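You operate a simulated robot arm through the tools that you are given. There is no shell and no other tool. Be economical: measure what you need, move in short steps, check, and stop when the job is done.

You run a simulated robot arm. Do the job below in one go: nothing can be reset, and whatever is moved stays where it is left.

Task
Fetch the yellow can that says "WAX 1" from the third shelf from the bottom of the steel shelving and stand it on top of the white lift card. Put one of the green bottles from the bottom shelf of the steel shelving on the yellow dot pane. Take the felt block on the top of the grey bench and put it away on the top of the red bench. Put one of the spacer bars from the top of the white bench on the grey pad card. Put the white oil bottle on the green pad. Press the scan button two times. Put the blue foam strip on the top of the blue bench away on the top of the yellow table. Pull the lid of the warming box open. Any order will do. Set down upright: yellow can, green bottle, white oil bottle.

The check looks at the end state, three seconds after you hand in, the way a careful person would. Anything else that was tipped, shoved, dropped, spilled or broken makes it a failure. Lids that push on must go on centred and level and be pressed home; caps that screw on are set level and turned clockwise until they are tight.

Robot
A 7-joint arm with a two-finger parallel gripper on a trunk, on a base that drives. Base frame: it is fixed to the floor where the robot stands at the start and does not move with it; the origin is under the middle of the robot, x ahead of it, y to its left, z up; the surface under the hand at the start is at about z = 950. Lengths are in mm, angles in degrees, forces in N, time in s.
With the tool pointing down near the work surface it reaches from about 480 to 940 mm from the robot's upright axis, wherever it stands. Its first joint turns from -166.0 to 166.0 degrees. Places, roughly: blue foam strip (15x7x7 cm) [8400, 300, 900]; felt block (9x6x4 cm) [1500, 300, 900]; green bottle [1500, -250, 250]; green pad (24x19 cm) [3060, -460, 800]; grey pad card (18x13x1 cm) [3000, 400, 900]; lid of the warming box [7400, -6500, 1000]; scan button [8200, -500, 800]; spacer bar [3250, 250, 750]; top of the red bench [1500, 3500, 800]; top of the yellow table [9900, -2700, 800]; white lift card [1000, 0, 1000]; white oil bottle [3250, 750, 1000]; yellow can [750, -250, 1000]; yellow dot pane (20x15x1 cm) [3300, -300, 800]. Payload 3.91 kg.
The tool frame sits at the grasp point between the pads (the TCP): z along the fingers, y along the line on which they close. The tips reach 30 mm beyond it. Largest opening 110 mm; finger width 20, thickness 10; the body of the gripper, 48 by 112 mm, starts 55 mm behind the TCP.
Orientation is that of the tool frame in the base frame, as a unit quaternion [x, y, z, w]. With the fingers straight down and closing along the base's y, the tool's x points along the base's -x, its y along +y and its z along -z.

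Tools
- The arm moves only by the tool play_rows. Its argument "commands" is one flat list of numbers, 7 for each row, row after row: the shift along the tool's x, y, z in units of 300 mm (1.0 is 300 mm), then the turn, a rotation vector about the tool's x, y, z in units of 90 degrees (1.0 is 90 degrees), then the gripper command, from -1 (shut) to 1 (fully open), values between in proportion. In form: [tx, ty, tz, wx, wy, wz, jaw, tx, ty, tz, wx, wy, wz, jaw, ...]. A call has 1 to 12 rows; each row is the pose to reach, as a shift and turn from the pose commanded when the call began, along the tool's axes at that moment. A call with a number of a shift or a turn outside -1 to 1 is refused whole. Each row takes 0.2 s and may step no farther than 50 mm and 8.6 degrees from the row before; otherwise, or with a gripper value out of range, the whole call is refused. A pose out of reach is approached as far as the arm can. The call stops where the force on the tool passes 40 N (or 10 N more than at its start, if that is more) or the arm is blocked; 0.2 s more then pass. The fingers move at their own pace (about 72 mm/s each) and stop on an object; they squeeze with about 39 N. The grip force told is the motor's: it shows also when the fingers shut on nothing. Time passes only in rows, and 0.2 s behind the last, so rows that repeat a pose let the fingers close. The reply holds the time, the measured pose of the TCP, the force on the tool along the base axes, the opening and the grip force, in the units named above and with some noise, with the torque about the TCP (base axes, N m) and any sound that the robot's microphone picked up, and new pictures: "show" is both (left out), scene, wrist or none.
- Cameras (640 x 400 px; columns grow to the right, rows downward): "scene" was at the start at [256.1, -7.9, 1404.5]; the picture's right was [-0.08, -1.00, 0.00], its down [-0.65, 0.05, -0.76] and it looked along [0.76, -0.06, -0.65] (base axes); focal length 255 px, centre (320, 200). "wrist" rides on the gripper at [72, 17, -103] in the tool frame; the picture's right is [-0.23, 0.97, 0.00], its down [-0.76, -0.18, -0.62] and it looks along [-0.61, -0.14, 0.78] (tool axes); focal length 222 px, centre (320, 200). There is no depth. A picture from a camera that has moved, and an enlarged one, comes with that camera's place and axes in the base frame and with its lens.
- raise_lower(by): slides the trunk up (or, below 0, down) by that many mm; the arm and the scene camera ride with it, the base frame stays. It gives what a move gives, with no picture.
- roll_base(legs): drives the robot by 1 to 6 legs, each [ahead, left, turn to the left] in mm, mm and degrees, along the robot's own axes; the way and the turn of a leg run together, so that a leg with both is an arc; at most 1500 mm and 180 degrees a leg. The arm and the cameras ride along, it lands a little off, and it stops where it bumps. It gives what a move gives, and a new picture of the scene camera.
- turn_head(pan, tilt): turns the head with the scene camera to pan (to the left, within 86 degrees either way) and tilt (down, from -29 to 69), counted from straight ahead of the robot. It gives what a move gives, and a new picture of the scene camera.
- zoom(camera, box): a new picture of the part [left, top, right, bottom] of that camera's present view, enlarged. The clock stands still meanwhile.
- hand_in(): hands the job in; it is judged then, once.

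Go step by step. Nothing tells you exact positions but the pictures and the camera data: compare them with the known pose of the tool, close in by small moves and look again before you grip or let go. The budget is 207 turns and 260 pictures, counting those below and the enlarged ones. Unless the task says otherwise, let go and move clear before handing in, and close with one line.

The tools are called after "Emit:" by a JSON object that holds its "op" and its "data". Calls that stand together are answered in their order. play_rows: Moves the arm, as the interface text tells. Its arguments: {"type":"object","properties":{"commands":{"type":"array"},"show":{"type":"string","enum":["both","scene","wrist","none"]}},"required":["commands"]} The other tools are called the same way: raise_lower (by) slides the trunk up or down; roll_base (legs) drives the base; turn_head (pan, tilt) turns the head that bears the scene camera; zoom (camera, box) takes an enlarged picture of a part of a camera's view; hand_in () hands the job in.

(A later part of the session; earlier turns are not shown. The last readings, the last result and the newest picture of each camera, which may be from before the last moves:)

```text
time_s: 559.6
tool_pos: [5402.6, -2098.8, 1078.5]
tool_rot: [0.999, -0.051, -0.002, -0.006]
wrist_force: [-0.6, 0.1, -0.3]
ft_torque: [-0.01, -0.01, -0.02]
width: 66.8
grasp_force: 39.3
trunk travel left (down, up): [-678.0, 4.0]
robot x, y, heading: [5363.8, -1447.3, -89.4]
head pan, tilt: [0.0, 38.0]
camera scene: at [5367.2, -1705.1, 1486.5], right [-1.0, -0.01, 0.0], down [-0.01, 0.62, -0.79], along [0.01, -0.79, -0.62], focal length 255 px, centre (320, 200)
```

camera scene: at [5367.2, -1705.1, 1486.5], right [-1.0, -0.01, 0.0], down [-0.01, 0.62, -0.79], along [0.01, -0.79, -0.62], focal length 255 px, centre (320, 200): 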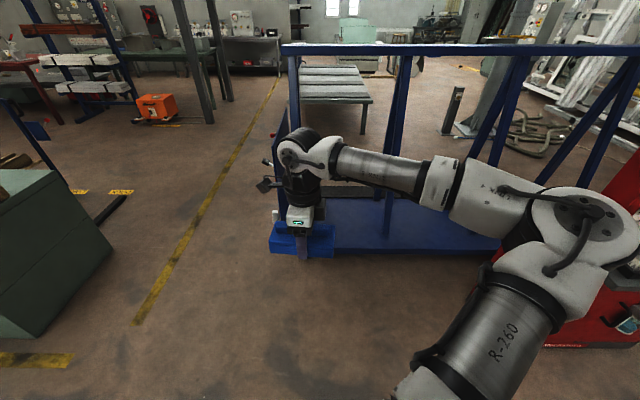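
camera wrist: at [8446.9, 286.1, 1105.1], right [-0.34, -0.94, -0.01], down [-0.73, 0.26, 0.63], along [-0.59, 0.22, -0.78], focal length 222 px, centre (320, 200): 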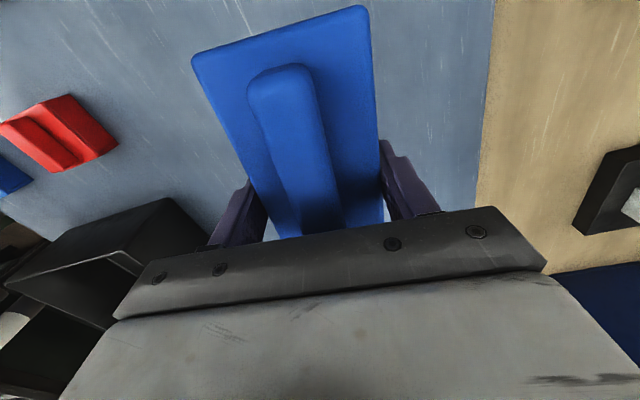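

Emit:
{"op": "roll_base", "data": {"legs": [[-120, 0, -0.6], [0, 1500, 0], [0, 1500, 0], [0, 850, 0]]}}

```text
time_s: 590.6
tool_pos: [9304.5, -2025.7, 1079.2]
tool_rot: [0.998, -0.057, -0.002, -0.005]
wrist_force: [-0.1, 0.6, -0.1]
ft_torque: [0.02, 0.0, -0.01]
width: 66.8
grasp_force: 38.7
trunk travel left (down, up): [-678.0, 4.0]
robot x, y, heading: [9268.3, -1371.8, -89.7]
head pan, tilt: [0.0, 38.0]
camera scene: at [9272.5, -1630.3, 1486.5], right [-1.0, 0.0, 0.0], down [0.0, 0.62, -0.79], along [0.0, -0.79, -0.62], focal length 255 px, centre (320, 200)
```

scene: 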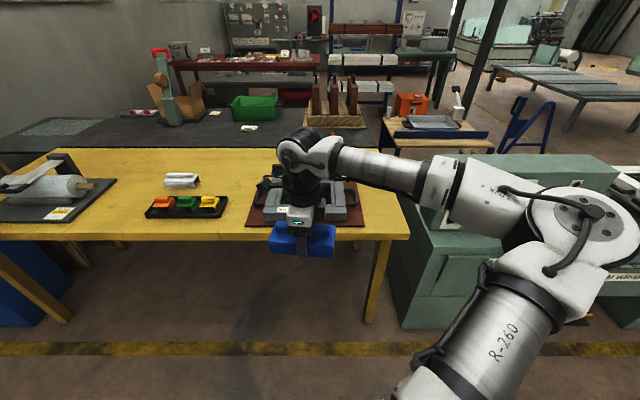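

The free part of the yellow table is its right end (x ≈ 8925–9095). Turn the strip lengthwise along y, then line up there.

Emit:
{"op": "play_rows", "data": {"commands": [0, 0, 0, 0, 0, -0.088, -1, 0, 0, 0, 0, 0, -0.176, -1, 0, 0, 0, 0, 0, -0.264, -1, 0, 0, 0, 0, 0, -0.352, -1, 0, 0, 0, 0, 0, -0.44, -1, 0, 0, 0, 0, 0, -0.528, -1, 0, 0, 0, 0, 0, -0.616, -1, 0, 0, 0, 0, 0, -0.704, -1, 0, 0, 0, 0, 0, -0.792, -1, 0, 0, 0, 0, 0, -0.88, -1, 0, 0, 0, 0, 0, -0.965, -1, 0, 0, 0, 0, 0, -1.0, -1], "show": "none"}}

Emit:
{"op": "roll_base", "data": {"legs": [[0, -275, 0], [300, 0, 0]]}}

```text
time_s: 593.2
tool_pos: [9304.6, -2023.7, 1079.5]
tool_rot: [0.745, 0.667, 0.002, -0.006]
wrist_force: [0.1, 0.6, 0.9]
ft_torque: [-0.02, 0.01, -0.02]
width: 66.9
grasp_force: 39.5
trunk travel left (down, up): [-678.0, 4.0]
robot x, y, heading: [9269.4, -1369.4, -89.9]
head pan, tilt: [0.0, 38.0]
```

```text
time_s: 597.6
tool_pos: [9017.0, -2314.5, 1079.4]
tool_rot: [0.75, 0.661, 0.003, -0.007]
wrist_force: [-0.2, -0.1, 0.6]
ft_torque: [0.03, 0.0, -0.01]
width: 67.0
grasp_force: 39.0
trunk travel left (down, up): [-678.0, 4.0]
robot x, y, heading: [8990.4, -1661.6, -90.8]
head pan, tilt: [0.0, 38.0]
camera scene: at [8990.8, -1920.9, 1486.4], right [-1.0, 0.01, 0.0], down [0.01, 0.62, -0.79], along [-0.01, -0.79, -0.62], focal length 255 px, centre (320, 200)
```

scene: 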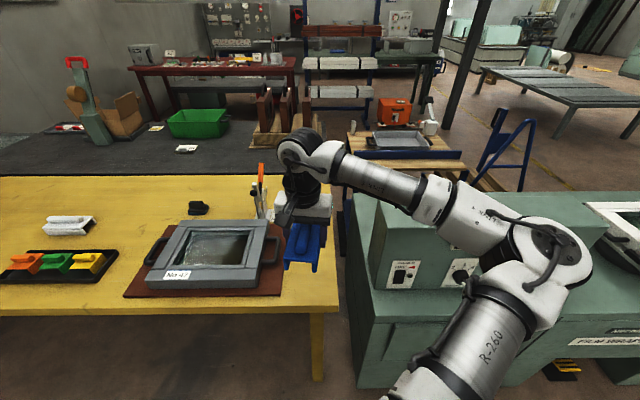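

Emit:
{"op": "play_rows", "data": {"commands": [-0.14, 0.012, 0, 0, 0, -0.04, -1, -0.28, 0.024, 0, 0, 0, -0.08, -1, -0.418, 0.036, 0.05, 0, 0, -0.08, -1, -0.418, 0.036, 0.2, 0, 0, -0.08, -1, -0.418, 0.036, 0.35, 0, 0, -0.08, -1, -0.418, 0.036, 0.5, 0, 0, -0.08, -1, -0.418, 0.036, 0.65, 0, 0, -0.08, -1, -0.418, 0.036, 0.72, 0, 0, -0.08, -1, -0.418, 0.036, 0.72, 0, 0, -0.08, -1], "show": "scene"}}

```text
time_s: 599.6
tool_pos: [9010.3, -2436.2, 863.5]
tool_rot: [0.707, 0.707, 0.004, -0.005]
wrist_force: [0.3, 0.8, 0.5]
ft_torque: [-0.03, 0.0, 0.02]
width: 67.1
grasp_force: 39.0
trunk travel left (down, up): [-678.0, 4.0]
robot x, y, heading: [8988.8, -1662.9, -90.7]
head pan, tilt: [0.0, 38.0]
camera scene: at [8990.8, -1920.1, 1486.6], right [-1.0, 0.01, 0.0], down [0.01, 0.62, -0.79], along [-0.01, -0.79, -0.62], focal length 255 px, centre (320, 200)
```

scene: 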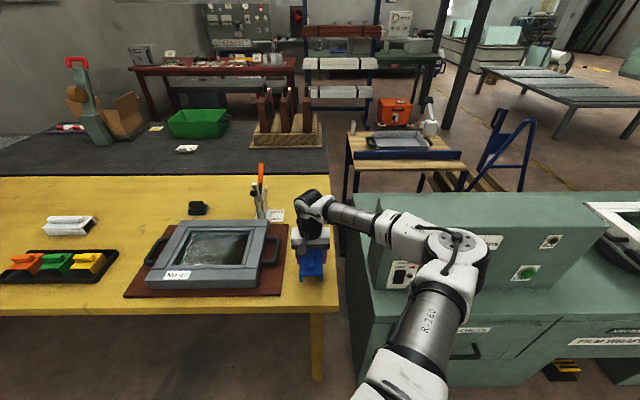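

Over the free spot. Lower until contact.

Emit:
{"op": "play_rows", "data": {"commands": [0, 0, 0.025, 0, 0, 0, -1, 0, 0, 0.045, 0, 0, 0, -1, 0, 0, 0.06, 0, 0, 0, -1, 0, 0, 0.07, 0, 0, 0, -1, 0, 0, 0.07, 0, 0, 0, -1], "show": "none"}}

```text
time_s: 600.8
tool_pos: [9010.2, -2436.9, 841.2]
tool_rot: [0.708, 0.706, 0.003, -0.006]
wrist_force: [0.2, 0.0, 0.5]
ft_torque: [0.02, 0.02, 0.0]
width: 67.1
grasp_force: 39.2
trunk travel left (down, up): [-678.0, 4.0]
robot x, y, heading: [8993.3, -1663.4, -90.4]
head pan, tilt: [0.0, 38.0]
```

Emit:
{"op": "play_rows", "data": {"commands": [0, 0, 0.007, 0, 0, 0, -1, 0, 0, 0.014, 0, 0, 0, -1, 0, 0, 0.02, 0, 0, 0, -1, 0, 0, 0.02, 0, 0, 0, -1], "show": "none"}}

Emit:
{"op": "zoom", "data": {"camera": "scene", "box": [250, 220, 370, 295]}}

```text
time_s: 601.8
tool_pos: [9010.3, -2436.9, 836.2]
tool_rot: [0.707, 0.707, 0.003, -0.006]
wrist_force: [0.7, -0.3, -1.1]
ft_torque: [0.0, -0.02, -0.03]
width: 67.0
grasp_force: 39.2
trunk travel left (down, up): [-678.0, 4.0]
robot x, y, heading: [8990.5, -1665.1, -90.4]
head pan, tilt: [0.0, 38.0]
```

```text
5.33 times, centred on (310, 258) of scene
camera zoom: at [8990.8, -1920.1, 1486.5], right [-1.0, 0.01, 0.0], down [0.01, 0.62, -0.79], along [-0.01, -0.79, -0.62], focal length 1361 px, centre (373, -107)
```

zoom: 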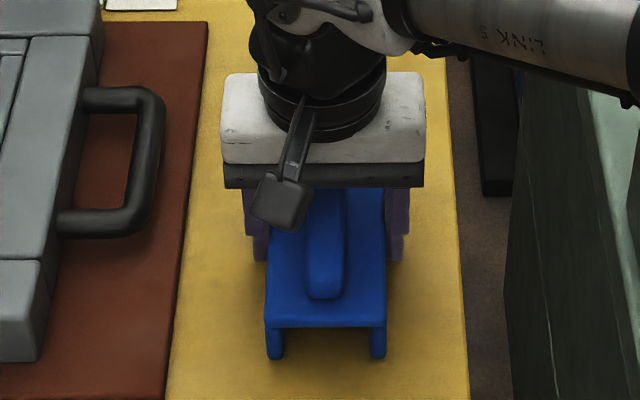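

Emit:
{"op": "play_rows", "data": {"commands": [0, 0, 0.006, 0, 0, 0, -1, 0, 0, 0.012, 0, 0, 0, -1, 0, 0, 0.018, 0, 0, 0, -1, 0, 0, 0.024, 0, 0, 0, -1, 0, 0, 0.024, 0, 0, 0, -1], "show": "none"}}

```text
time_s: 603.0
tool_pos: [9010.1, -2437.0, 830.9]
tool_rot: [0.708, 0.706, 0.001, -0.004]
wrist_force: [-2.4, -0.5, 24.5]
ft_torque: [-0.55, -0.11, 0.03]
width: 66.9
grasp_force: 39.0
trunk travel left (down, up): [-678.0, 4.0]
robot x, y, heading: [8992.9, -1661.2, -91.0]
head pan, tilt: [0.0, 38.0]
```

Emit:
{"op": "play_rows", "data": {"commands": [0, 0, -0.01, 0, 0, 0, -1, 0, 0, -0.01, 0, 0, 0, 0.7, 0, 0, -0.01, 0, 0, 0, 0.7, 0, 0, -0.08, 0, 0, 0, 0.7, 0, 0, -0.2, 0, 0, 0, 0.7, 0.0, 0, -0.35, 0, 0, 0, 0.7, 0.1, 0, -0.5, 0, 0, 0, 0.7, 0.25, 0, -0.65, 0, 0, 0, 0, 0.4, 0, -0.75, 0, 0, 0, -1, 0.55, 0, -0.75, 0, 0, 0, -1, 0.65, 0, -0.75, 0, 0, 0, -1], "show": "scene"}}

```text
refused: row 7 steps farther than a row can; nothing moved
```

Emit:
{"op": "play_rows", "data": {"commands": [0, 0, -0.01, 0, 0, 0, -1, 0, 0, -0.01, 0, 0, 0, 0.7, 0, 0, -0.01, 0, 0, 0, 0.7, 0, 0, -0.08, 0, 0, 0, 0.7, 0, 0, -0.2, 0, 0, 0, 0.7, 0.0, 0, -0.35, 0, 0, 0, 0.7, 0.05, 0, -0.48, 0, 0, 0, 0.7, 0.15, 0, -0.58, 0, 0, 0, 0, 0.25, 0, -0.68, 0, 0, 0, -1, 0.38, 0, -0.74, 0, 0, 0, -1, 0.53, 0, -0.76, 0, 0, 0, -1, 0.66, 0, -0.76, 0, 0, 0, -1], "show": "scene"}}

```text
time_s: 605.6
tool_pos: [9011.4, -2243.3, 1056.9]
tool_rot: [0.708, 0.706, 0.003, -0.005]
wrist_force: [0.3, 0.7, -1.0]
ft_torque: [0.0, 0.04, 0.01]
width: 0.0
grasp_force: 37.4
trunk travel left (down, up): [-678.0, 4.0]
robot x, y, heading: [8991.7, -1660.7, -90.6]
head pan, tilt: [0.0, 38.0]
camera scene: at [8990.7, -1919.8, 1486.6], right [-1.0, 0.01, 0.0], down [0.01, 0.62, -0.79], along [-0.01, -0.79, -0.62], focal length 255 px, centre (320, 200)
```

scene: 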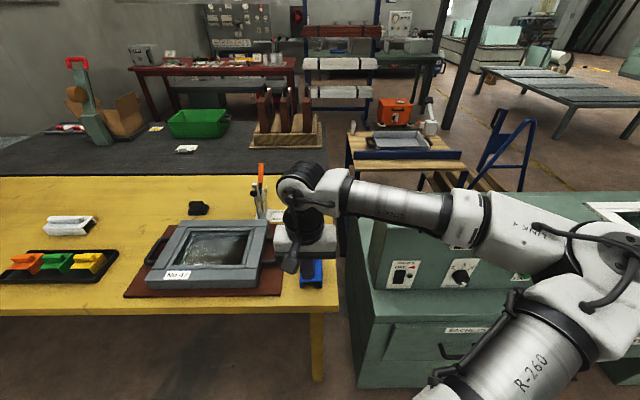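

The strip sits on the yellow table. Next the warming box to the south: back off, slide to x ≈ 6500 and go down the marked aisle.

Emit:
{"op": "roll_base", "data": {"legs": [[-260, 0, 0.6], [0, -1500, 0], [0, -990, 0], [1500, 0, 0], [900, 0, 0]]}}

```text
time_s: 637.4
tool_pos: [6337.5, -4248.3, 1055.6]
tool_rot: [0.731, 0.682, 0.004, -0.006]
wrist_force: [0.6, -0.3, 0.1]
ft_torque: [0.07, 0.01, -0.01]
width: 0.0
grasp_force: 37.2
trunk travel left (down, up): [-678.0, 4.0]
robot x, y, heading: [6358.2, -3669.1, -94.6]
head pan, tilt: [0.0, 38.0]
camera scene: at [6338.5, -3923.8, 1486.5], right [-1.0, 0.08, 0.0], down [0.05, 0.61, -0.79], along [-0.06, -0.79, -0.62], focal length 255 px, centre (320, 200)
```

scene: 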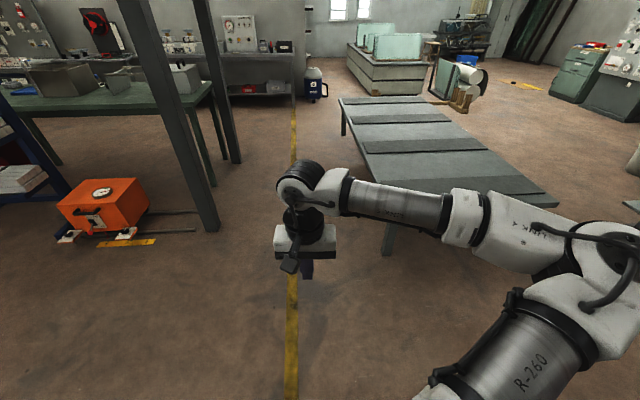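

Emit:
{"op": "zoom", "data": {"camera": "scene", "box": [0, 40, 240, 190]}}

```text
2.67 times, centred on (120, 115) of scene
camera zoom: at [6338.5, -3923.8, 1486.5], right [-1.0, 0.08, 0.0], down [0.05, 0.61, -0.79], along [-0.06, -0.79, -0.62], focal length 680 px, centre (853, 427)
```

zoom: 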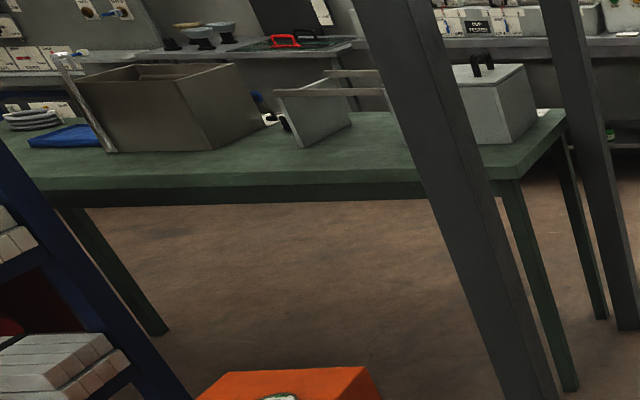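

The warming box (grey, black handle on the lid) stands at the west end of the green table near (7310, -6340), between two columns. I'll go to its west side and face it.

Emit:
{"op": "roll_base", "data": {"legs": [[0, 0, 4.6], [1500, 60, 0], [1150, 60, 0], [0, 0, 90]]}}

Emit:
{"op": "zoom", "data": {"camera": "scene", "box": [160, 60, 480, 260]}}

```text
refused: leg 2 is longer than a leg can be; nothing moved
```

```text
2.00 times, centred on (320, 160) of scene
camera zoom: at [6338.5, -3923.8, 1486.5], right [-1.0, 0.08, 0.0], down [0.05, 0.61, -0.79], along [-0.06, -0.79, -0.62], focal length 510 px, centre (320, 280)
```

zoom: 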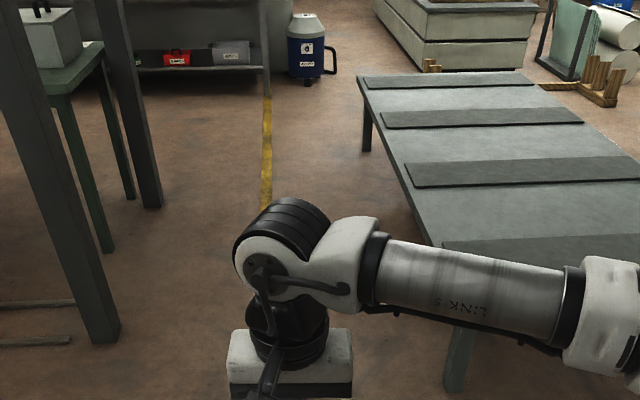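

Emit:
{"op": "roll_base", "data": {"legs": [[0, 0, 4.6], [1490, 60, 0], [1150, 60, 0], [0, 0, 90]]}}

```text
time_s: 654.3
tool_pos: [6991.8, -6261.2, 1056.5]
tool_rot: [0.032, 0.999, -0.001, -0.006]
wrist_force: [-0.7, -0.5, 0.0]
ft_torque: [-0.02, 0.02, -0.01]
width: 0.1
grasp_force: 37.4
trunk travel left (down, up): [-678.0, 4.0]
robot x, y, heading: [6406.2, -6243.0, -4.2]
head pan, tilt: [0.0, 38.0]
camera scene: at [6666.3, -6264.8, 1486.5], right [-0.07, -1.0, 0.0], down [-0.61, 0.05, -0.79], along [0.79, -0.06, -0.62], focal length 255 px, centre (320, 200)
```

scene: 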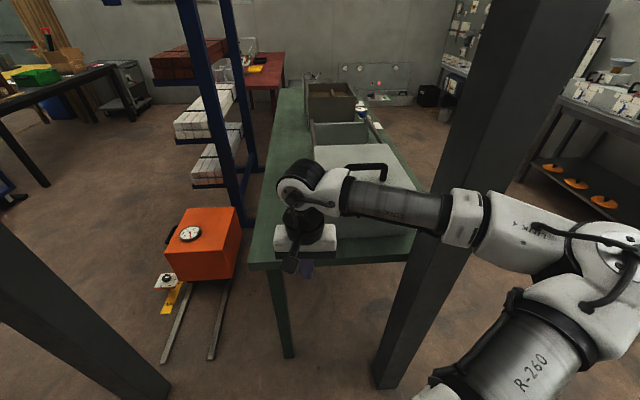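

Emit:
{"op": "zoom", "data": {"camera": "scene", "box": [280, 100, 440, 200]}}

```text
4.00 times, centred on (360, 150) of scene
camera zoom: at [6666.3, -6264.8, 1486.5], right [-0.07, -1.0, 0.0], down [-0.61, 0.05, -0.79], along [0.79, -0.06, -0.62], focal length 1021 px, centre (160, 400)
```

zoom: 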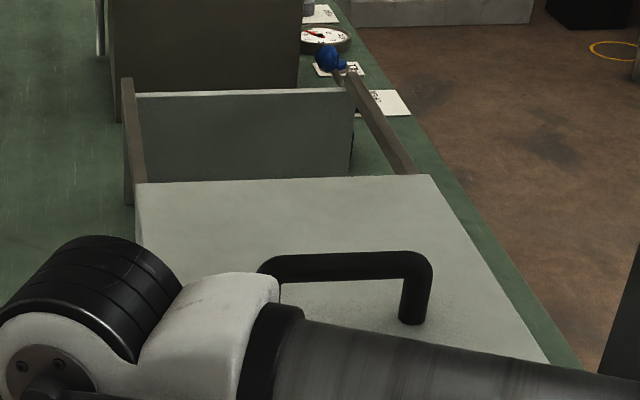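

The warming box top spans about x 7220–7590, y -6610…-6315, with the handle bar along y near (7345, -6461, 1070) and the hinge apparently at the far (+x) side. Working from the south, the opening swing is sideways for me, so I'll go round the column to the south side.

Emit:
{"op": "play_rows", "data": {"commands": [0.14, 0, 0, 0, 0, 0, -1, 0.28, 0, 0, 0, 0, 0, -1, 0.32, 0, 0, 0, 0, 0, -1], "show": "none"}}

Emit:
{"op": "roll_base", "data": {"legs": [[0, 0, 4.2], [0, -1060, 0], [1090, 0, 0], [0, 0, 90]]}}

```text
time_s: 655.1
tool_pos: [6900.6, -6255.8, 1057.4]
tool_rot: [0.033, 0.999, -0.001, -0.007]
wrist_force: [-0.1, 0.6, 0.7]
ft_torque: [-0.01, 0.02, 0.02]
width: 0.0
grasp_force: 38.3
out of reach, approached as far as the arm can: row 3
trunk travel left (down, up): [-678.0, 4.0]
robot x, y, heading: [6407.2, -6242.7, -4.1]
head pan, tilt: [0.0, 38.0]
```

```text
time_s: 673.5
tool_pos: [7458.0, -6830.2, 1057.5]
tool_rot: [0.72, -0.694, 0.006, 0.003]
wrist_force: [-0.1, -0.2, 0.3]
ft_torque: [-0.03, 0.02, -0.03]
width: 0.0
grasp_force: 37.4
trunk travel left (down, up): [-678.0, 4.0]
robot x, y, heading: [7494.6, -7319.6, 91.7]
head pan, tilt: [0.0, 38.0]
camera scene: at [7492.9, -7065.2, 1486.5], right [1.0, 0.03, 0.0], down [0.02, -0.62, -0.79], along [-0.02, 0.79, -0.62], focal length 255 px, centre (320, 200)
```

scene: 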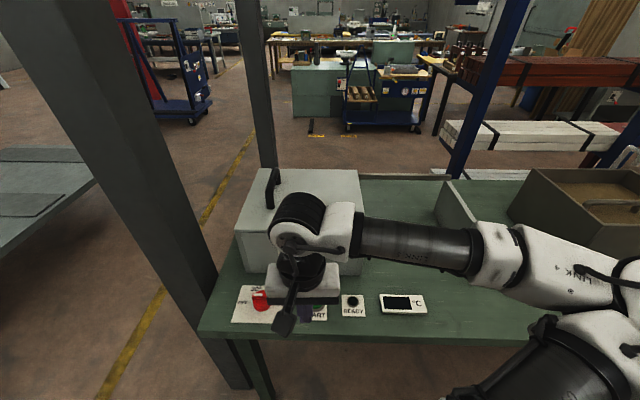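

Emit:
{"op": "zoom", "data": {"camera": "scene", "box": [220, 150, 380, 250]}}

```text
4.00 times, centred on (300, 200) of scene
camera zoom: at [7492.9, -7065.2, 1486.5], right [1.0, 0.03, 0.0], down [0.02, -0.62, -0.79], along [-0.02, 0.79, -0.62], focal length 1021 px, centre (400, 200)
```

zoom: 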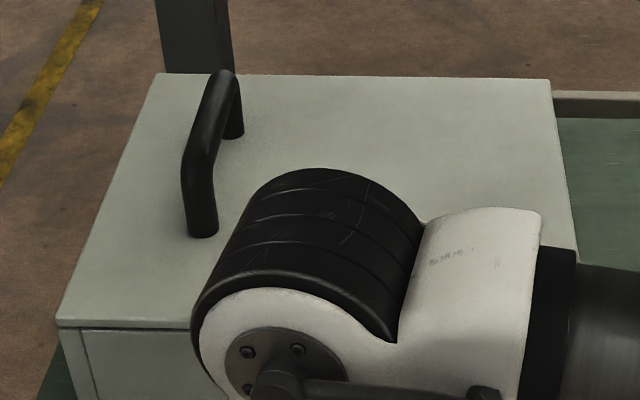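

Emit:
{"op": "play_rows", "data": {"commands": [0, 0, -0.1, 0, 0, 0, 0, 0, 0, -0.2, 0, 0, 0, 0, 0, 0, -0.27, 0, 0, 0, 0, 0, 0, -0.27, 0, 0, 0, 0], "show": "none"}}

Emit:
{"op": "roll_base", "data": {"legs": [[150, 0, -1.7]]}}

```text
time_s: 674.5
tool_pos: [7459.0, -6830.3, 1139.8]
tool_rot: [0.72, -0.694, 0.006, 0.003]
wrist_force: [-0.6, 0.3, -0.3]
ft_torque: [0.0, 0.01, -0.02]
width: 54.9
grasp_force: 0.0
trunk travel left (down, up): [-678.0, 4.0]
robot x, y, heading: [7498.4, -7319.0, 91.8]
head pan, tilt: [0.0, 38.0]
```

```text
time_s: 675.9
tool_pos: [7468.6, -6674.3, 1137.0]
tool_rot: [0.712, -0.703, 0.007, 0.005]
wrist_force: [0.5, -0.5, 0.7]
ft_torque: [-0.04, -0.01, 0.0]
width: 54.9
grasp_force: 0.1
trunk travel left (down, up): [-678.0, 4.0]
robot x, y, heading: [7497.1, -7161.5, 90.2]
head pan, tilt: [0.0, 38.0]
camera scene: at [7497.0, -6909.3, 1486.3], right [1.0, 0.0, 0.0], down [0.0, -0.62, -0.79], along [0.0, 0.79, -0.62], focal length 255 px, centre (320, 200)
```

scene: 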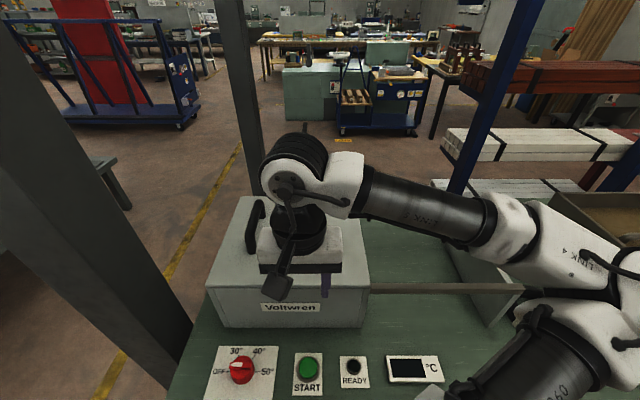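

Emit:
{"op": "play_rows", "data": {"commands": [-0.12, 0.068, 0, 0, 0, 0, 0, -0.24, 0.136, 0, 0, 0, 0, 0, -0.36, 0.204, 0, 0, 0, 0, 0, -0.48, 0.272, 0, 0, 0, 0, 0, -0.6, 0.34, 0, 0, 0, 0, 0, -0.723, 0.407, 0, 0, 0, 0, 0, -0.723, 0.407, 0, 0, 0, 0, 0], "show": "wrist"}}

Emit:
{"op": "zoom", "data": {"camera": "scene", "box": [180, 120, 340, 220]}}

```text
time_s: 677.5
tool_pos: [7347.5, -6457.7, 1136.9]
tool_rot: [0.711, -0.703, 0.006, 0.003]
wrist_force: [-0.1, 0.2, 0.0]
ft_torque: [0.01, 0.02, 0.0]
width: 54.7
grasp_force: 0.1
trunk travel left (down, up): [-678.0, 4.0]
robot x, y, heading: [7494.6, -7162.2, 90.1]
head pan, tilt: [0.0, 38.0]
camera wrist: at [7331.0, -6529.3, 1241.4], right [-0.98, 0.22, -0.01], down [0.17, 0.77, 0.61], along [0.14, 0.6, -0.79], focal length 222 px, centre (320, 200)
```

wrist: 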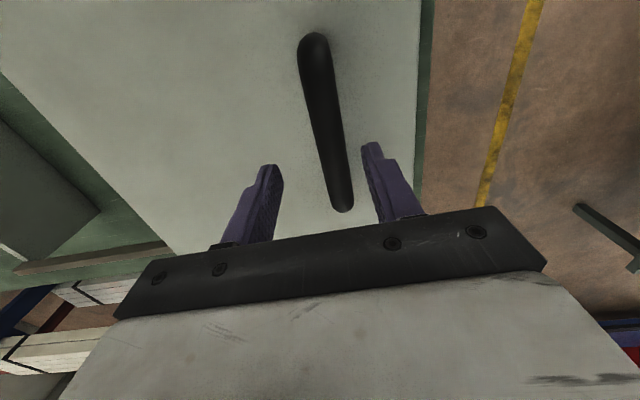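

```text
4.00 times, centred on (260, 170) of scene
camera zoom: at [7497.4, -6910.7, 1486.6], right [1.0, 0.0, 0.0], down [0.0, -0.62, -0.79], along [0.0, 0.79, -0.62], focal length 1021 px, centre (560, 320)
```

zoom: 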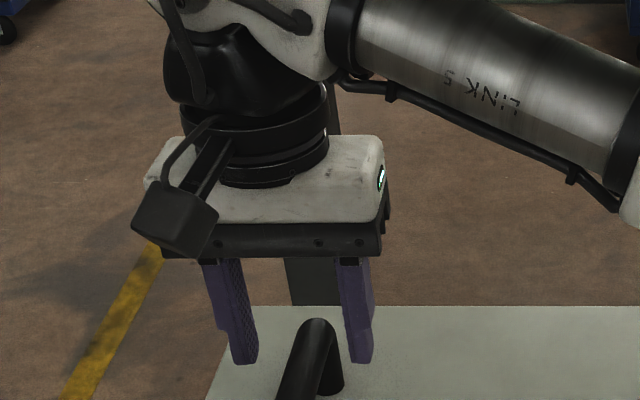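

Emit:
{"op": "play_rows", "data": {"commands": [0, 0.02, 0.09, 0, 0, 0, 0, 0, 0.02, 0.183, 0, 0, 0, 0, 0, 0.02, 0.183, 0, 0, 0, -1, 0, 0.02, 0.183, 0, 0, 0, -1, 0, 0.02, 0.183, 0, 0, 0, -1, 0, 0.02, 0.183, 0, 0, 0, -1, 0, 0.007, 0.11, -0.028, 0, 0, -1, 0, -0.02, 0.037, -0.056, 0, 0, -1, 0, -0.02, 0.037, -0.056, 0, 0, -1], "show": "scene"}}

```text
time_s: 679.3
tool_pos: [7351.8, -6459.0, 1108.2]
tool_rot: [0.709, -0.705, -0.014, 0.031]
wrist_force: [-0.1, 6.3, -22.7]
ft_torque: [1.16, -0.05, -0.54]
width: 21.7
grasp_force: 45.2
trunk travel left (down, up): [-678.0, 4.0]
robot x, y, heading: [7498.9, -7168.6, 90.0]
head pan, tilt: [0.0, 38.0]
stopped in row 8: the force on the tool passed its limit at 98 N (the readings are from after the stop); the commanded pose is now the measured one
camera scene: at [7496.8, -6907.5, 1486.2], right [1.0, 0.0, 0.0], down [0.0, -0.62, -0.79], along [0.0, 0.79, -0.62], focal length 255 px, centre (320, 200)
```

scene: 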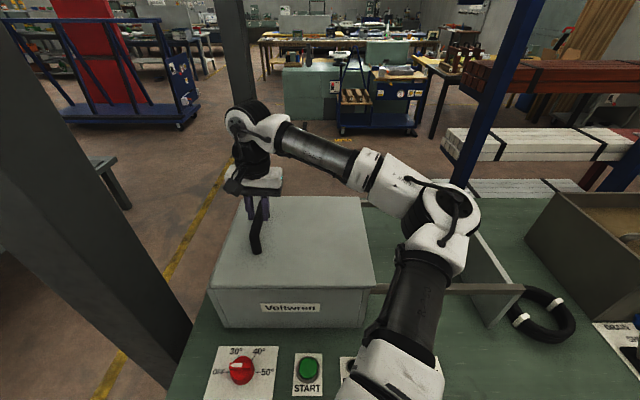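

Emit:
{"op": "zoom", "data": {"camera": "scene", "box": [190, 180, 550, 340]}}

```text
1.78 times, centred on (370, 260) of scene
camera zoom: at [7496.8, -6907.5, 1486.2], right [1.0, 0.0, 0.0], down [0.0, -0.62, -0.79], along [0.0, 0.79, -0.62], focal length 454 px, centre (231, 93)
```

zoom: 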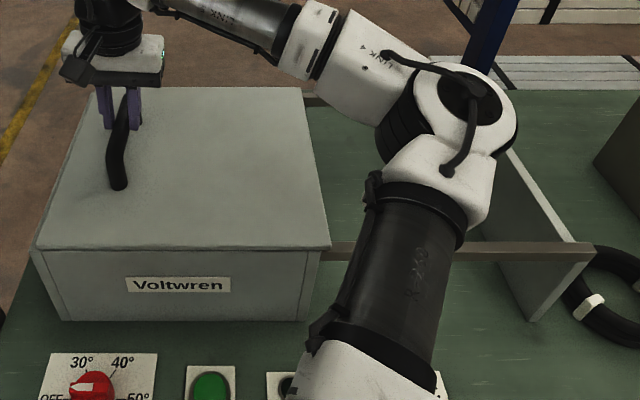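

The bars at the right look like rails at lid height, so the lid slides toward +x rather than lifting. I'll relax back down and slide it sideways.

Emit:
{"op": "play_rows", "data": {"commands": [0, 0.01, 0.04, 0.025, 0, 0, -1, 0, 0.02, 0.08, 0.05, 0, 0, -1, 0, 0.02, 0.08, 0.05, 0, 0, -1, 0, -0.01, 0.08, 0.05, 0, 0, -1, 0, -0.04, 0.08, 0.05, 0, 0, -1, 0, -0.07, 0.08, 0.05, 0, 0, -1, 0, -0.1, 0.08, 0.05, 0, 0, -1, 0, -0.13, 0.08, 0.05, 0, 0, -1, 0, -0.16, 0.08, 0.05, 0, 0, -1], "show": "none"}}

Emit:
{"op": "zoom", "data": {"camera": "scene", "box": [190, 180, 550, 340]}}

```text
time_s: 681.3
tool_pos: [7396.4, -6465.4, 1088.5]
tool_rot: [0.711, -0.703, 0.009, 0.002]
wrist_force: [0.1, -7.1, 35.3]
ft_torque: [-0.32, -0.02, -0.81]
width: 21.8
grasp_force: 45.0
trunk travel left (down, up): [-678.0, 4.0]
robot x, y, heading: [7490.8, -7164.6, 90.1]
head pan, tilt: [0.0, 38.0]
```

```text
1.78 times, centred on (370, 260) of scene
camera zoom: at [7497.7, -6914.2, 1487.5], right [1.0, 0.0, 0.0], down [0.0, -0.61, -0.79], along [0.0, 0.79, -0.61], focal length 454 px, centre (231, 93)
```

zoom: 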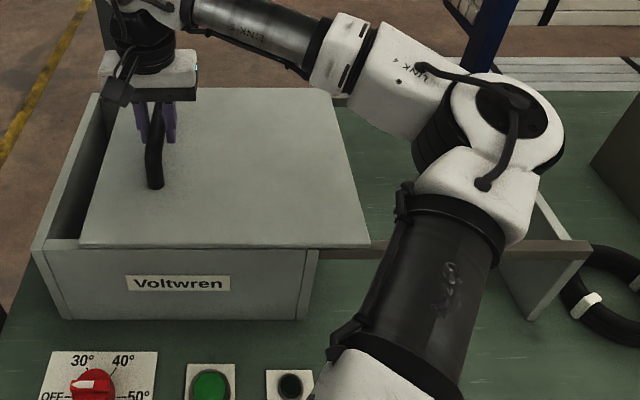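

The lid slides. Ease off the downward push and keep sliding it open.

Emit:
{"op": "play_rows", "data": {"commands": [0, 0, -0.02, 0, 0, 0, -1, 0, -0.08, -0.022, 0, 0, 0, -1, 0, -0.16, -0.022, 0, 0, 0, -1, 0, -0.24, -0.022, 0, 0, 0, -1, 0, -0.32, -0.022, 0, 0, 0, -1, 0, -0.4, -0.022, 0, 0, 0, -1, 0, -0.48, -0.022, 0, 0, 0, -1, 0, -0.56, -0.022, 0, 0, 0, -1, 0, -0.64, -0.022, 0, 0, 0, -1], "show": "none"}}

Emit:
{"op": "zoom", "data": {"camera": "scene", "box": [190, 180, 550, 340]}}

```text
time_s: 683.3
tool_pos: [7591.1, -6457.7, 1093.6]
tool_rot: [0.71, -0.704, 0.013, 0.004]
wrist_force: [1.5, -24.0, -25.1]
ft_torque: [-0.26, 0.0, -0.63]
width: 21.7
grasp_force: 45.3
trunk travel left (down, up): [-678.0, 4.0]
robot x, y, heading: [7497.4, -7165.6, 90.0]
head pan, tilt: [0.0, 38.0]
```

```text
1.78 times, centred on (370, 260) of scene
camera zoom: at [7498.3, -6910.5, 1486.5], right [1.0, 0.0, 0.0], down [0.0, -0.62, -0.79], along [0.0, 0.79, -0.62], focal length 454 px, centre (231, 93)
```

zoom: 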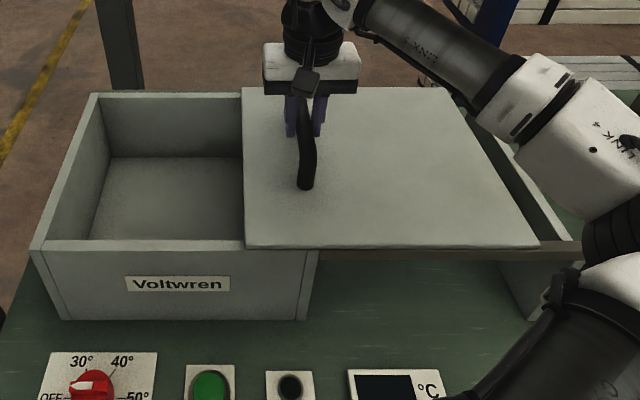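

Emit:
{"op": "play_rows", "data": {"commands": [0, 0, 0.008, 0, 0, 0, -1, 0, -0.04, 0.01, 0, 0, 0, -1, 0, -0.08, 0.01, 0, 0, 0, -1, 0, -0.12, 0.01, 0, 0, 0, -1, 0, -0.15, 0.01, 0, 0, 0, -1, 0, -0.18, 0.01, 0, 0, 0, -1], "show": "scene"}}

```text
time_s: 684.7
tool_pos: [7639.1, -6457.7, 1094.2]
tool_rot: [0.711, -0.703, 0.008, 0.002]
wrist_force: [-12.0, 14.7, 29.0]
ft_torque: [0.55, 0.15, -0.86]
width: 21.7
grasp_force: 45.0
trunk travel left (down, up): [-678.0, 4.0]
robot x, y, heading: [7495.5, -7164.0, 90.1]
head pan, tilt: [0.0, 38.0]
camera scene: at [7494.3, -6911.4, 1487.0], right [1.0, 0.0, 0.0], down [0.0, -0.61, -0.79], along [0.0, 0.79, -0.61], focal length 255 px, centre (320, 200)
```

scene: 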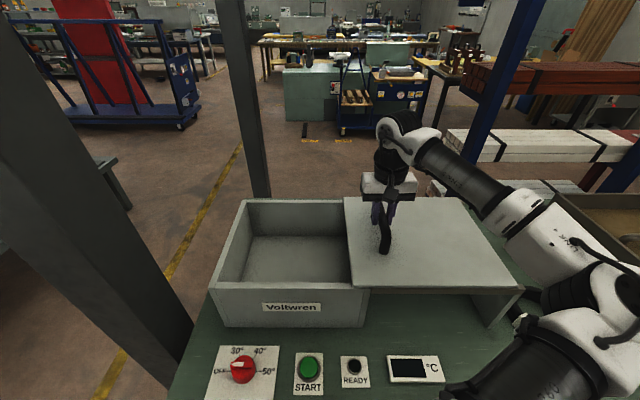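

The lid is fully open on its rails. Release the handle and lift clear.

Emit:
{"op": "play_rows", "data": {"commands": [0, 0.01, -0.01, 0, 0, 0, -1, 0, 0.01, -0.01, 0, 0, 0, -0.4, 0, 0.01, -0.01, 0, 0, 0, 0, 0, 0.01, -0.01, 0, 0, 0, 0, 0, 0.01, -0.1, 0, 0, 0, 0, 0, 0.01, -0.2, 0, 0, 0, 0, 0.1, 0.01, -0.25, 0, 0, 0, -1, 0.24, 0.01, -0.25, 0, 0, 0, -1, 0.38, 0.01, -0.25, 0, 0, 0, -1, 0.52, 0.01, -0.25, 0, 0, 0, -1, 0.66, 0.01, -0.25, 0, 0, 0, -1], "show": "none"}}

```text
time_s: 687.1
tool_pos: [7643.1, -6653.8, 1169.4]
tool_rot: [0.711, -0.703, 0.011, 0.004]
wrist_force: [-0.5, 0.8, -0.1]
ft_torque: [0.0, -0.02, -0.01]
width: 0.2
grasp_force: 37.5
trunk travel left (down, up): [-678.0, 4.0]
robot x, y, heading: [7496.0, -7166.1, 90.3]
head pan, tilt: [0.0, 38.0]
```

Emit:
{"op": "roll_base", "data": {"legs": [[-150, 0, -0.3], [0, 1090, 0], [1500, 0, 0], [1500, 0, 0], [1500, 0, 0], [1370, 0, 0]]}}

```text
time_s: 724.4
tool_pos: [6214.0, -886.1, 1169.3]
tool_rot: [0.735, -0.678, 0.011, 0.004]
wrist_force: [-0.3, -0.6, 0.3]
ft_torque: [0.02, 0.01, 0.0]
width: 0.1
grasp_force: 37.5
trunk travel left (down, up): [-678.0, 4.0]
robot x, y, heading: [6105.1, -1407.7, 94.2]
head pan, tilt: [0.0, 38.0]
camera scene: at [6086.5, -1152.6, 1486.5], right [1.0, 0.07, 0.0], down [0.04, -0.61, -0.79], along [-0.06, 0.79, -0.62], focal length 255 px, centre (320, 200)
```

scene: 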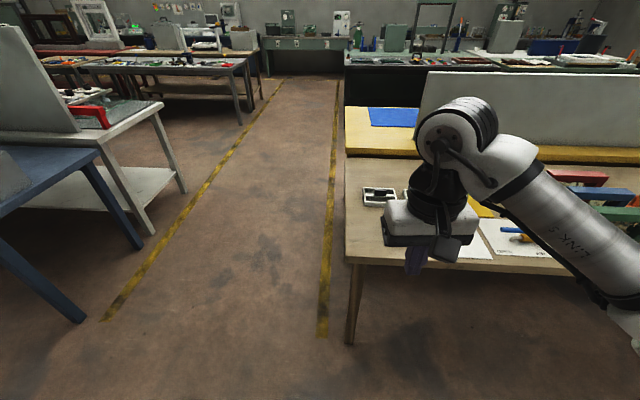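

Emit:
{"op": "roll_base", "data": {"legs": [[0, 0, -4.2], [0, 790, 0], [1500, 0, 0], [1500, 0, 0], [60, 0, 0], [0, 0, 178]]}}

```text
time_s: 753.8
tool_pos: [5180.2, 1147.0, 1170.2]
tool_rot: [0.707, 0.707, 0.003, -0.011]
wrist_force: [0.0, -0.4, -0.2]
ft_torque: [-0.01, 0.01, 0.0]
width: 0.2
grasp_force: 37.9
trunk travel left (down, up): [-678.0, 4.0]
robot x, y, heading: [5334.0, 1656.5, -90.1]
head pan, tilt: [0.0, 38.0]
camera scene: at [5332.9, 1399.3, 1486.5], right [-1.0, 0.01, 0.0], down [0.01, 0.62, -0.79], along [-0.01, -0.79, -0.62], focal length 255 px, centre (320, 200)
```

scene: 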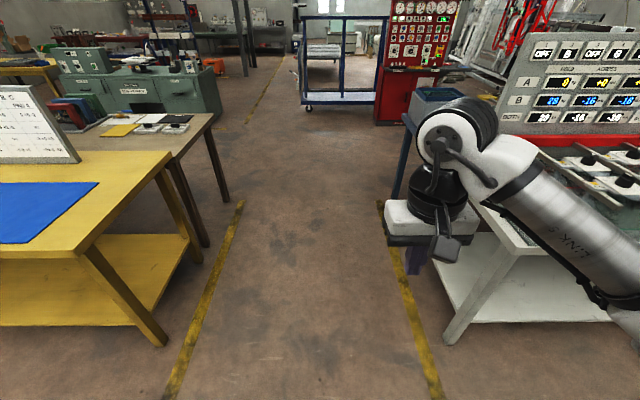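

Emit:
{"op": "roll_base", "data": {"legs": [[0, -1500, 0], [0, -1500, 0], [0, -800, 0]]}}

```text
time_s: 782.9
tool_pos: [1383.0, 1400.7, 1169.9]
tool_rot: [0.737, 0.676, 0.004, -0.011]
wrist_force: [-0.1, -0.4, -0.4]
ft_torque: [0.03, 0.01, 0.03]
width: 0.0
grasp_force: 37.9
trunk travel left (down, up): [-678.0, 4.0]
robot x, y, heading: [1581.3, 1898.7, -95.1]
head pan, tilt: [0.0, 38.0]
camera scene: at [1555.2, 1638.6, 1486.6], right [-1.0, 0.09, 0.0], down [0.06, 0.61, -0.79], along [-0.07, -0.78, -0.62], focal length 255 px, centre (320, 200)
```

scene: 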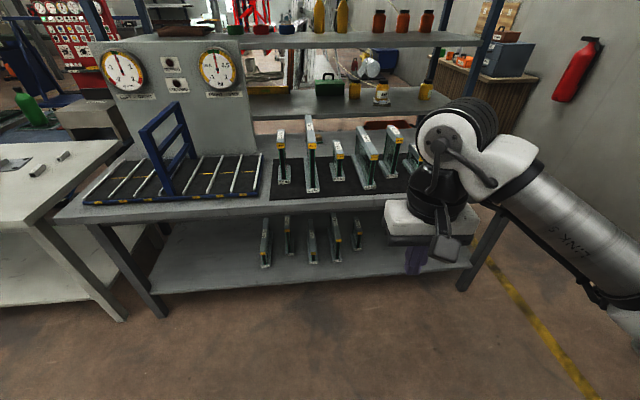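

Emit:
{"op": "zoom", "data": {"camera": "scene", "box": [250, 100, 440, 219]}}

```text
3.36 times, centred on (345, 160) of scene
camera zoom: at [1555.2, 1638.6, 1486.6], right [-1.0, 0.09, 0.0], down [0.06, 0.61, -0.79], along [-0.07, -0.78, -0.62], focal length 858 px, centre (236, 336)
```

zoom: 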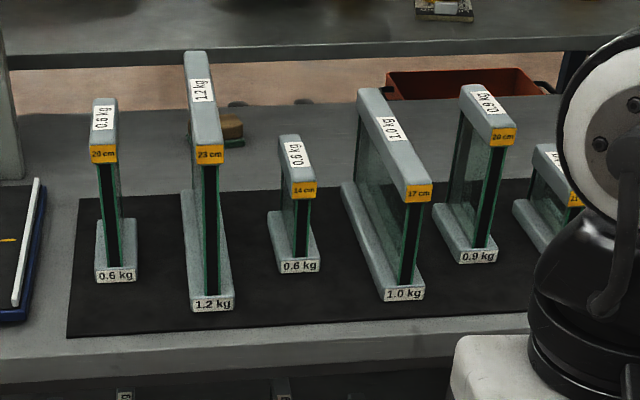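

The felt block lies behind the glass gauges at about (1441, 300), bench z ≈ 850. I'll come close with the hand high (tips above all gauges), then reach over.

Emit:
{"op": "roll_base", "data": {"legs": [[0, 0, 5.1], [655, -150, 0]]}}

```text
time_s: 787.1
tool_pos: [1278.6, 720.2, 1169.1]
tool_rot: [0.706, 0.709, 0.003, -0.011]
wrist_force: [-0.9, 0.0, 0.6]
ft_torque: [0.0, -0.01, 0.02]
width: 0.2
grasp_force: 37.8
trunk travel left (down, up): [-678.0, 4.0]
robot x, y, heading: [1424.2, 1230.0, -90.0]
head pan, tilt: [0.0, 38.0]
camera scene: at [1428.0, 973.5, 1486.5], right [-1.0, 0.0, 0.0], down [0.0, 0.62, -0.79], along [0.0, -0.79, -0.62], focal length 255 px, centre (320, 200)
```

scene: 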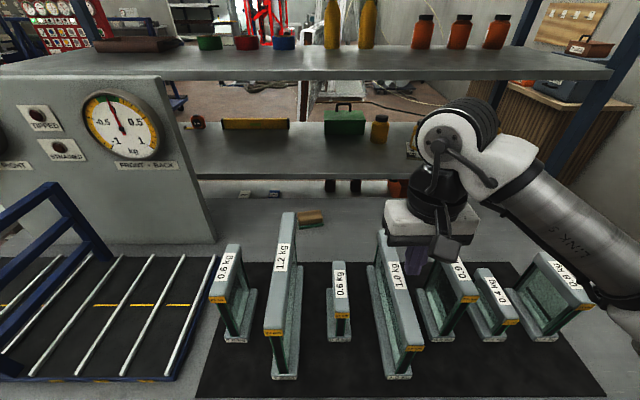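

Emit:
{"op": "play_rows", "data": {"commands": [-0.1, 0.1, 0, 0, 0, 0, 0, -0.2, 0.2, 0, 0, 0, 0, 0.5, -0.3, 0.3, 0, 0, 0, 0, 1, -0.4, 0.4, 0, 0, 0, 0, 1, -0.52, 0.48, 0, 0, 0, 0, 1, -0.65, 0.54, 0, 0, 0, 0, 1, -0.8, 0.58, 0, 0, 0, 0, 1, -0.95, 0.593, 0, 0, 0, 0, 1], "show": "none"}}

Emit:
{"op": "play_rows", "data": {"commands": [-0.15, 0, 0, 0, 0, 0, 1, -0.3, 0, 0, 0, 0, 0, 1, -0.44, 0, 0.05, 0, 0, 0, 1, -0.44, 0, 0.2, 0, 0, 0, 1, -0.44, 0, 0.35, 0, 0, 0, 1, -0.44, 0, 0.5, 0, 0, 0, 1, -0.44, 0, 0.6, 0, 0, 0, 1, -0.44, 0, 0.6, 0, 0, 0, 1], "show": "both"}}

```text
time_s: 788.9
tool_pos: [1456.8, 439.1, 1162.4]
tool_rot: [0.705, 0.709, 0.003, -0.011]
wrist_force: [-0.5, -0.5, 0.0]
ft_torque: [0.0, 0.0, 0.01]
width: 109.7
grasp_force: 0.2
trunk travel left (down, up): [-678.0, 4.0]
robot x, y, heading: [1427.5, 1235.2, -90.3]
head pan, tilt: [0.0, 38.0]
```

```text
time_s: 790.7
tool_pos: [1455.4, 305.8, 978.3]
tool_rot: [0.705, 0.709, 0.004, -0.011]
wrist_force: [-0.5, 0.7, 0.6]
ft_torque: [0.04, 0.01, 0.03]
width: 110.0
grasp_force: 0.1
trunk travel left (down, up): [-678.0, 4.0]
robot x, y, heading: [1425.0, 1229.2, -90.4]
head pan, tilt: [0.0, 38.0]
camera scene: at [1427.9, 974.2, 1486.6], right [-1.0, 0.0, 0.0], down [0.0, 0.62, -0.79], along [0.0, -0.79, -0.62], focal length 255 px, centre (320, 200)
camera wrist: at [1472.6, 376.6, 1082.4], right [0.97, -0.22, -0.02], down [-0.17, -0.78, 0.61], along [-0.15, -0.59, -0.79], focal length 222 px, centre (320, 200)
```

scene: 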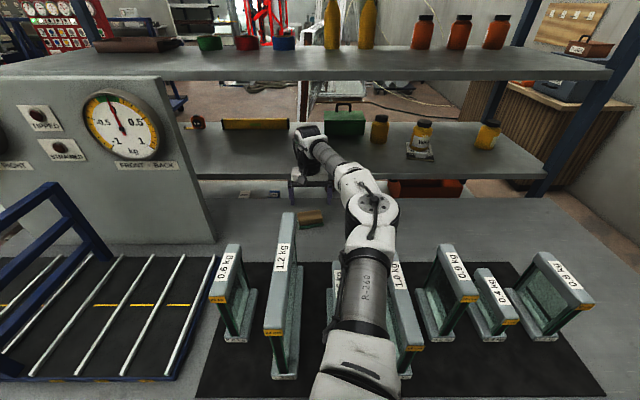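
wrist: 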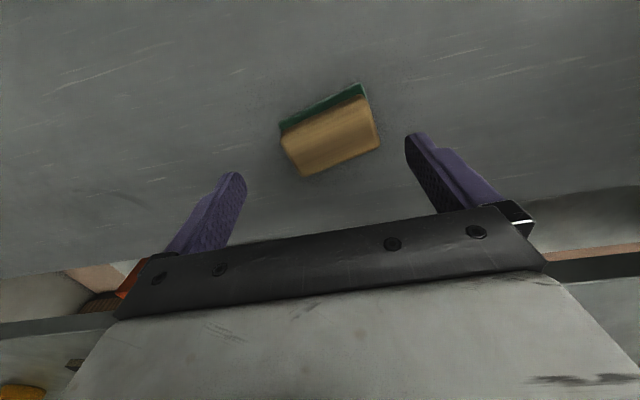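

Emit:
{"op": "play_rows", "data": {"commands": [-0.01, 0.005, 0, 0, 0, 0.085, 1, -0.02, 0.01, 0, 0, 0, 0.17, 1, -0.03, 0.015, 0, 0, 0, 0.255, 1, -0.04, 0.02, 0, 0, 0, 0.34, 1, -0.043, 0.02, 0, 0, 0, 0.425, 1, -0.043, 0.02, 0, 0, 0, 0.51, 1, -0.043, 0.02, 0, 0, 0, 0.595, 1, -0.043, 0.02, 0, 0, 0, 0.68, 1, -0.043, 0.02, 0, 0, 0, 0.765, 1, -0.043, 0.02, 0, 0, 0, 0.844, 1, -0.043, 0.02, 0.1, 0, 0, 0.844, 1, -0.043, 0.02, 0.18, 0, 0, 0.844, 1], "show": "wrist"}}

```text
time_s: 793.3
tool_pos: [1461.5, 295.9, 923.0]
tool_rot: [0.992, 0.124, -0.004, -0.011]
wrist_force: [-0.3, 0.3, 1.1]
ft_torque: [0.0, 0.0, 0.01]
width: 110.0
grasp_force: 0.0
trunk travel left (down, up): [-678.0, 4.0]
robot x, y, heading: [1425.8, 1231.3, -90.1]
head pan, tilt: [0.0, 38.0]
camera wrist: at [1536.9, 295.5, 1025.8], right [0.02, -1.0, -0.02], down [-0.77, -0.03, 0.63], along [-0.63, 0.0, -0.78], focal length 222 px, centre (320, 200)
```

wrist: 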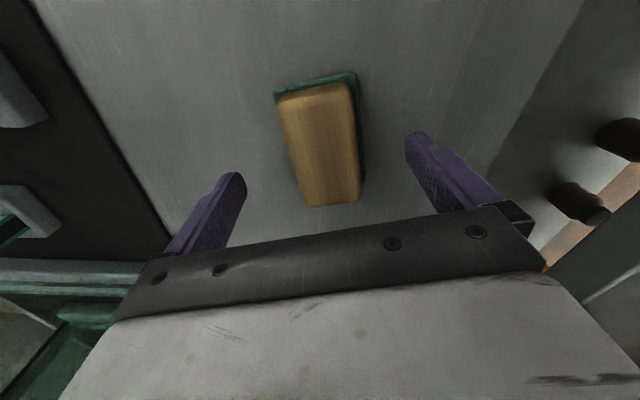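

Emit:
{"op": "play_rows", "data": {"commands": [0.005, 0.005, 0.07, 0, 0, 0, 1, 0.005, 0.005, 0.125, 0, 0, 0, 1, 0.005, 0.005, 0.125, 0, 0, 0, -1, 0.005, 0.005, 0.125, 0, 0, 0, -1, 0.005, 0.005, 0.125, 0, 0, 0, -1, 0.005, 0.005, 0.125, 0, 0, 0, -1, 0.005, 0.005, 0.0, 0, 0, 0, -1, 0.005, 0.005, -0.15, 0, 0, 0, -1, 0.005, 0.005, -0.3, 0, 0, 0, -1, 0.005, 0.005, -0.45, 0, 0, 0, -1, 0.005, 0.005, -0.6, 0, 0, 0, -1, 0.005, 0.005, -0.7, 0, 0, 0, -1], "show": "none"}}

```text
time_s: 795.9
tool_pos: [1464.8, 295.1, 1133.2]
tool_rot: [0.992, 0.124, -0.004, -0.011]
wrist_force: [-0.7, 0.0, -0.1]
ft_torque: [0.02, -0.02, 0.0]
width: 59.0
grasp_force: 39.0
trunk travel left (down, up): [-678.0, 4.0]
robot x, y, heading: [1424.8, 1231.1, -90.2]
head pan, tilt: [0.0, 38.0]
```

Block gripped (59 mm). Raise a little, back the base away, and tuck the arm.

Emit:
{"op": "play_rows", "data": {"commands": [0, 0, -0.07, 0, 0, 0, -1, 0, 0, -0.13, 0, 0, 0, -1], "show": "none"}}

Emit:
{"op": "roll_base", "data": {"legs": [[-600, 0, 0], [0, -1500, 0], [0, -75, 0]]}}

Emit:
{"op": "play_rows", "data": {"commands": [0.03, -0.14, 0, 0, 0, 0, -1, 0.07, -0.28, 0, 0, 0, 0, -1, 0.1, -0.42, 0, 0, 0, 0, -1, 0.14, -0.56, 0, 0, 0, 0, -1, 0.18, -0.7, 0, 0, 0, 0, -1, 0.22, -0.85, 0, 0, 0, 0, -1, 0.25, -0.98, 0, 0, 0, 0, -1], "show": "none"}}

```text
time_s: 796.5
tool_pos: [1466.1, 307.0, 1173.0]
tool_rot: [0.992, 0.125, -0.005, -0.011]
wrist_force: [0.1, -0.9, -0.6]
ft_torque: [-0.03, -0.02, -0.03]
width: 59.3
grasp_force: 38.7
out of reach, approached as far as the arm can: row 1, 2
trunk travel left (down, up): [-678.0, 4.0]
robot x, y, heading: [1425.3, 1230.2, -90.0]
head pan, tilt: [0.0, 38.0]
```

```text
time_s: 812.2
tool_pos: [-100.3, 900.7, 1172.2]
tool_rot: [0.991, 0.131, -0.004, -0.012]
wrist_force: [0.8, -0.8, -0.5]
ft_torque: [-0.04, 0.0, 0.01]
width: 59.0
grasp_force: 39.1
trunk travel left (down, up): [-678.0, 4.0]
robot x, y, heading: [-147.3, 1825.3, -89.3]
head pan, tilt: [0.0, 38.0]
camera scene: at [-145.1, 1567.9, 1486.5], right [-1.0, -0.01, 0.0], down [-0.01, 0.62, -0.79], along [0.01, -0.79, -0.62], focal length 255 px, centre (320, 200)
```

scene: 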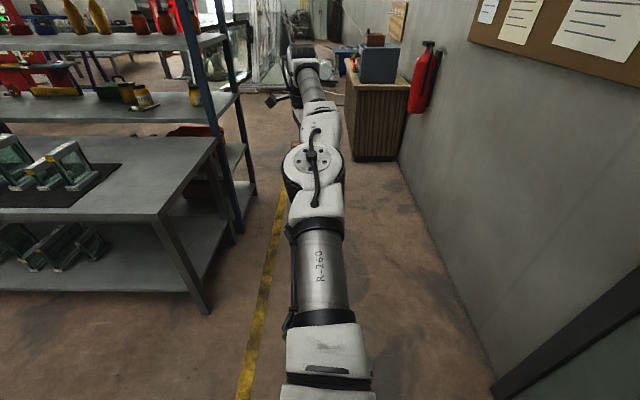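

```text
time_s: 813.8
tool_pos: [-106.0, 1203.4, 1179.5]
tool_rot: [0.991, 0.13, -0.004, -0.012]
wrist_force: [-0.1, 0.0, -1.6]
ft_torque: [0.0, -0.02, 0.0]
width: 59.0
grasp_force: 38.7
trunk travel left (down, up): [-678.0, 4.0]
robot x, y, heading: [-147.1, 1824.8, -89.4]
head pan, tilt: [0.0, 38.0]
```

Emit:
{"op": "roll_base", "data": {"legs": [[-1450, 0, 0], [0, 0, 89.4]]}}

```text
time_s: 824.9
tool_pos: [471.3, 3292.7, 1179.7]
tool_rot: [0.634, 0.773, -0.011, -0.005]
wrist_force: [-0.3, 0.6, -0.5]
ft_torque: [-0.01, 0.0, -0.01]
width: 58.9
grasp_force: 38.9
trunk travel left (down, up): [-678.0, 4.0]
robot x, y, heading: [-149.1, 3292.0, -3.1]
head pan, tilt: [0.0, 38.0]
camera scene: at [105.4, 3276.5, 1486.5], right [-0.06, -1.0, 0.0], down [-0.61, 0.03, -0.79], along [0.79, -0.04, -0.62], focal length 255 px, centre (320, 200)
```

scene: 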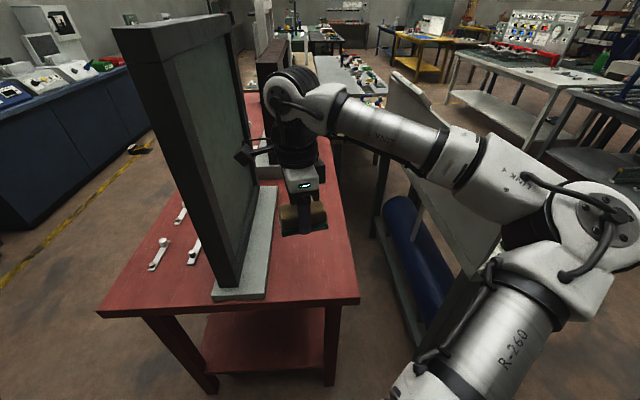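

The red bench is right ahead (west edge x ≈ 505, free strip y 3146–3416 beside the standing frame). I'll set the block down at about (595, 3265).

Emit:
{"op": "play_rows", "data": {"commands": [-0.06, 0.13, 0, 0, 0, 0, -1, -0.12, 0.26, 0, 0, 0, 0, -1, -0.173, 0.387, 0.05, 0, 0, 0, -1, -0.173, 0.387, 0.2, 0, 0, 0, -1, -0.173, 0.387, 0.35, 0, 0, 0, -1, -0.173, 0.387, 0.5, 0, 0, 0, -1, -0.173, 0.387, 0.65, 0, 0, 0, -1, -0.173, 0.387, 0.8, 0, 0, 0, -1, -0.173, 0.387, 0.92, 0, 0, 0, -1, -0.173, 0.387, 0.98, 0, 0, 0, -1, -0.173, 0.387, 0.98, 0, 0, 0, -1], "show": "scene"}}

```text
time_s: 827.3
tool_pos: [588.7, 3263.8, 886.9]
tool_rot: [0.633, 0.774, -0.01, -0.004]
wrist_force: [-0.1, 0.7, 2.5]
ft_torque: [-0.1, -0.12, 0.01]
width: 59.0
grasp_force: 39.2
trunk travel left (down, up): [-678.0, 4.0]
robot x, y, heading: [-152.8, 3292.7, -3.4]
head pan, tilt: [0.0, 38.0]
camera scene: at [105.0, 3276.4, 1486.7], right [-0.06, -1.0, 0.0], down [-0.61, 0.03, -0.79], along [0.79, -0.04, -0.62], focal length 255 px, centre (320, 200)
```

scene: 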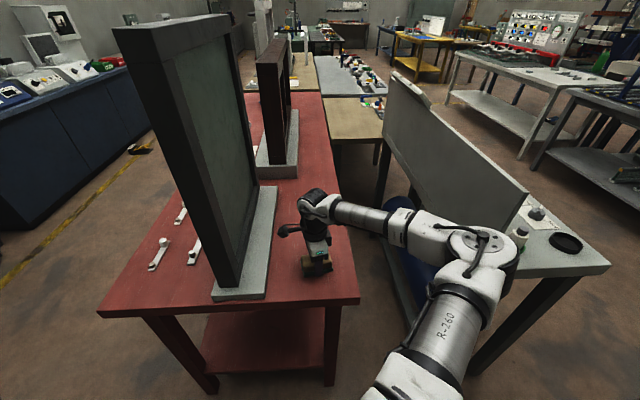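

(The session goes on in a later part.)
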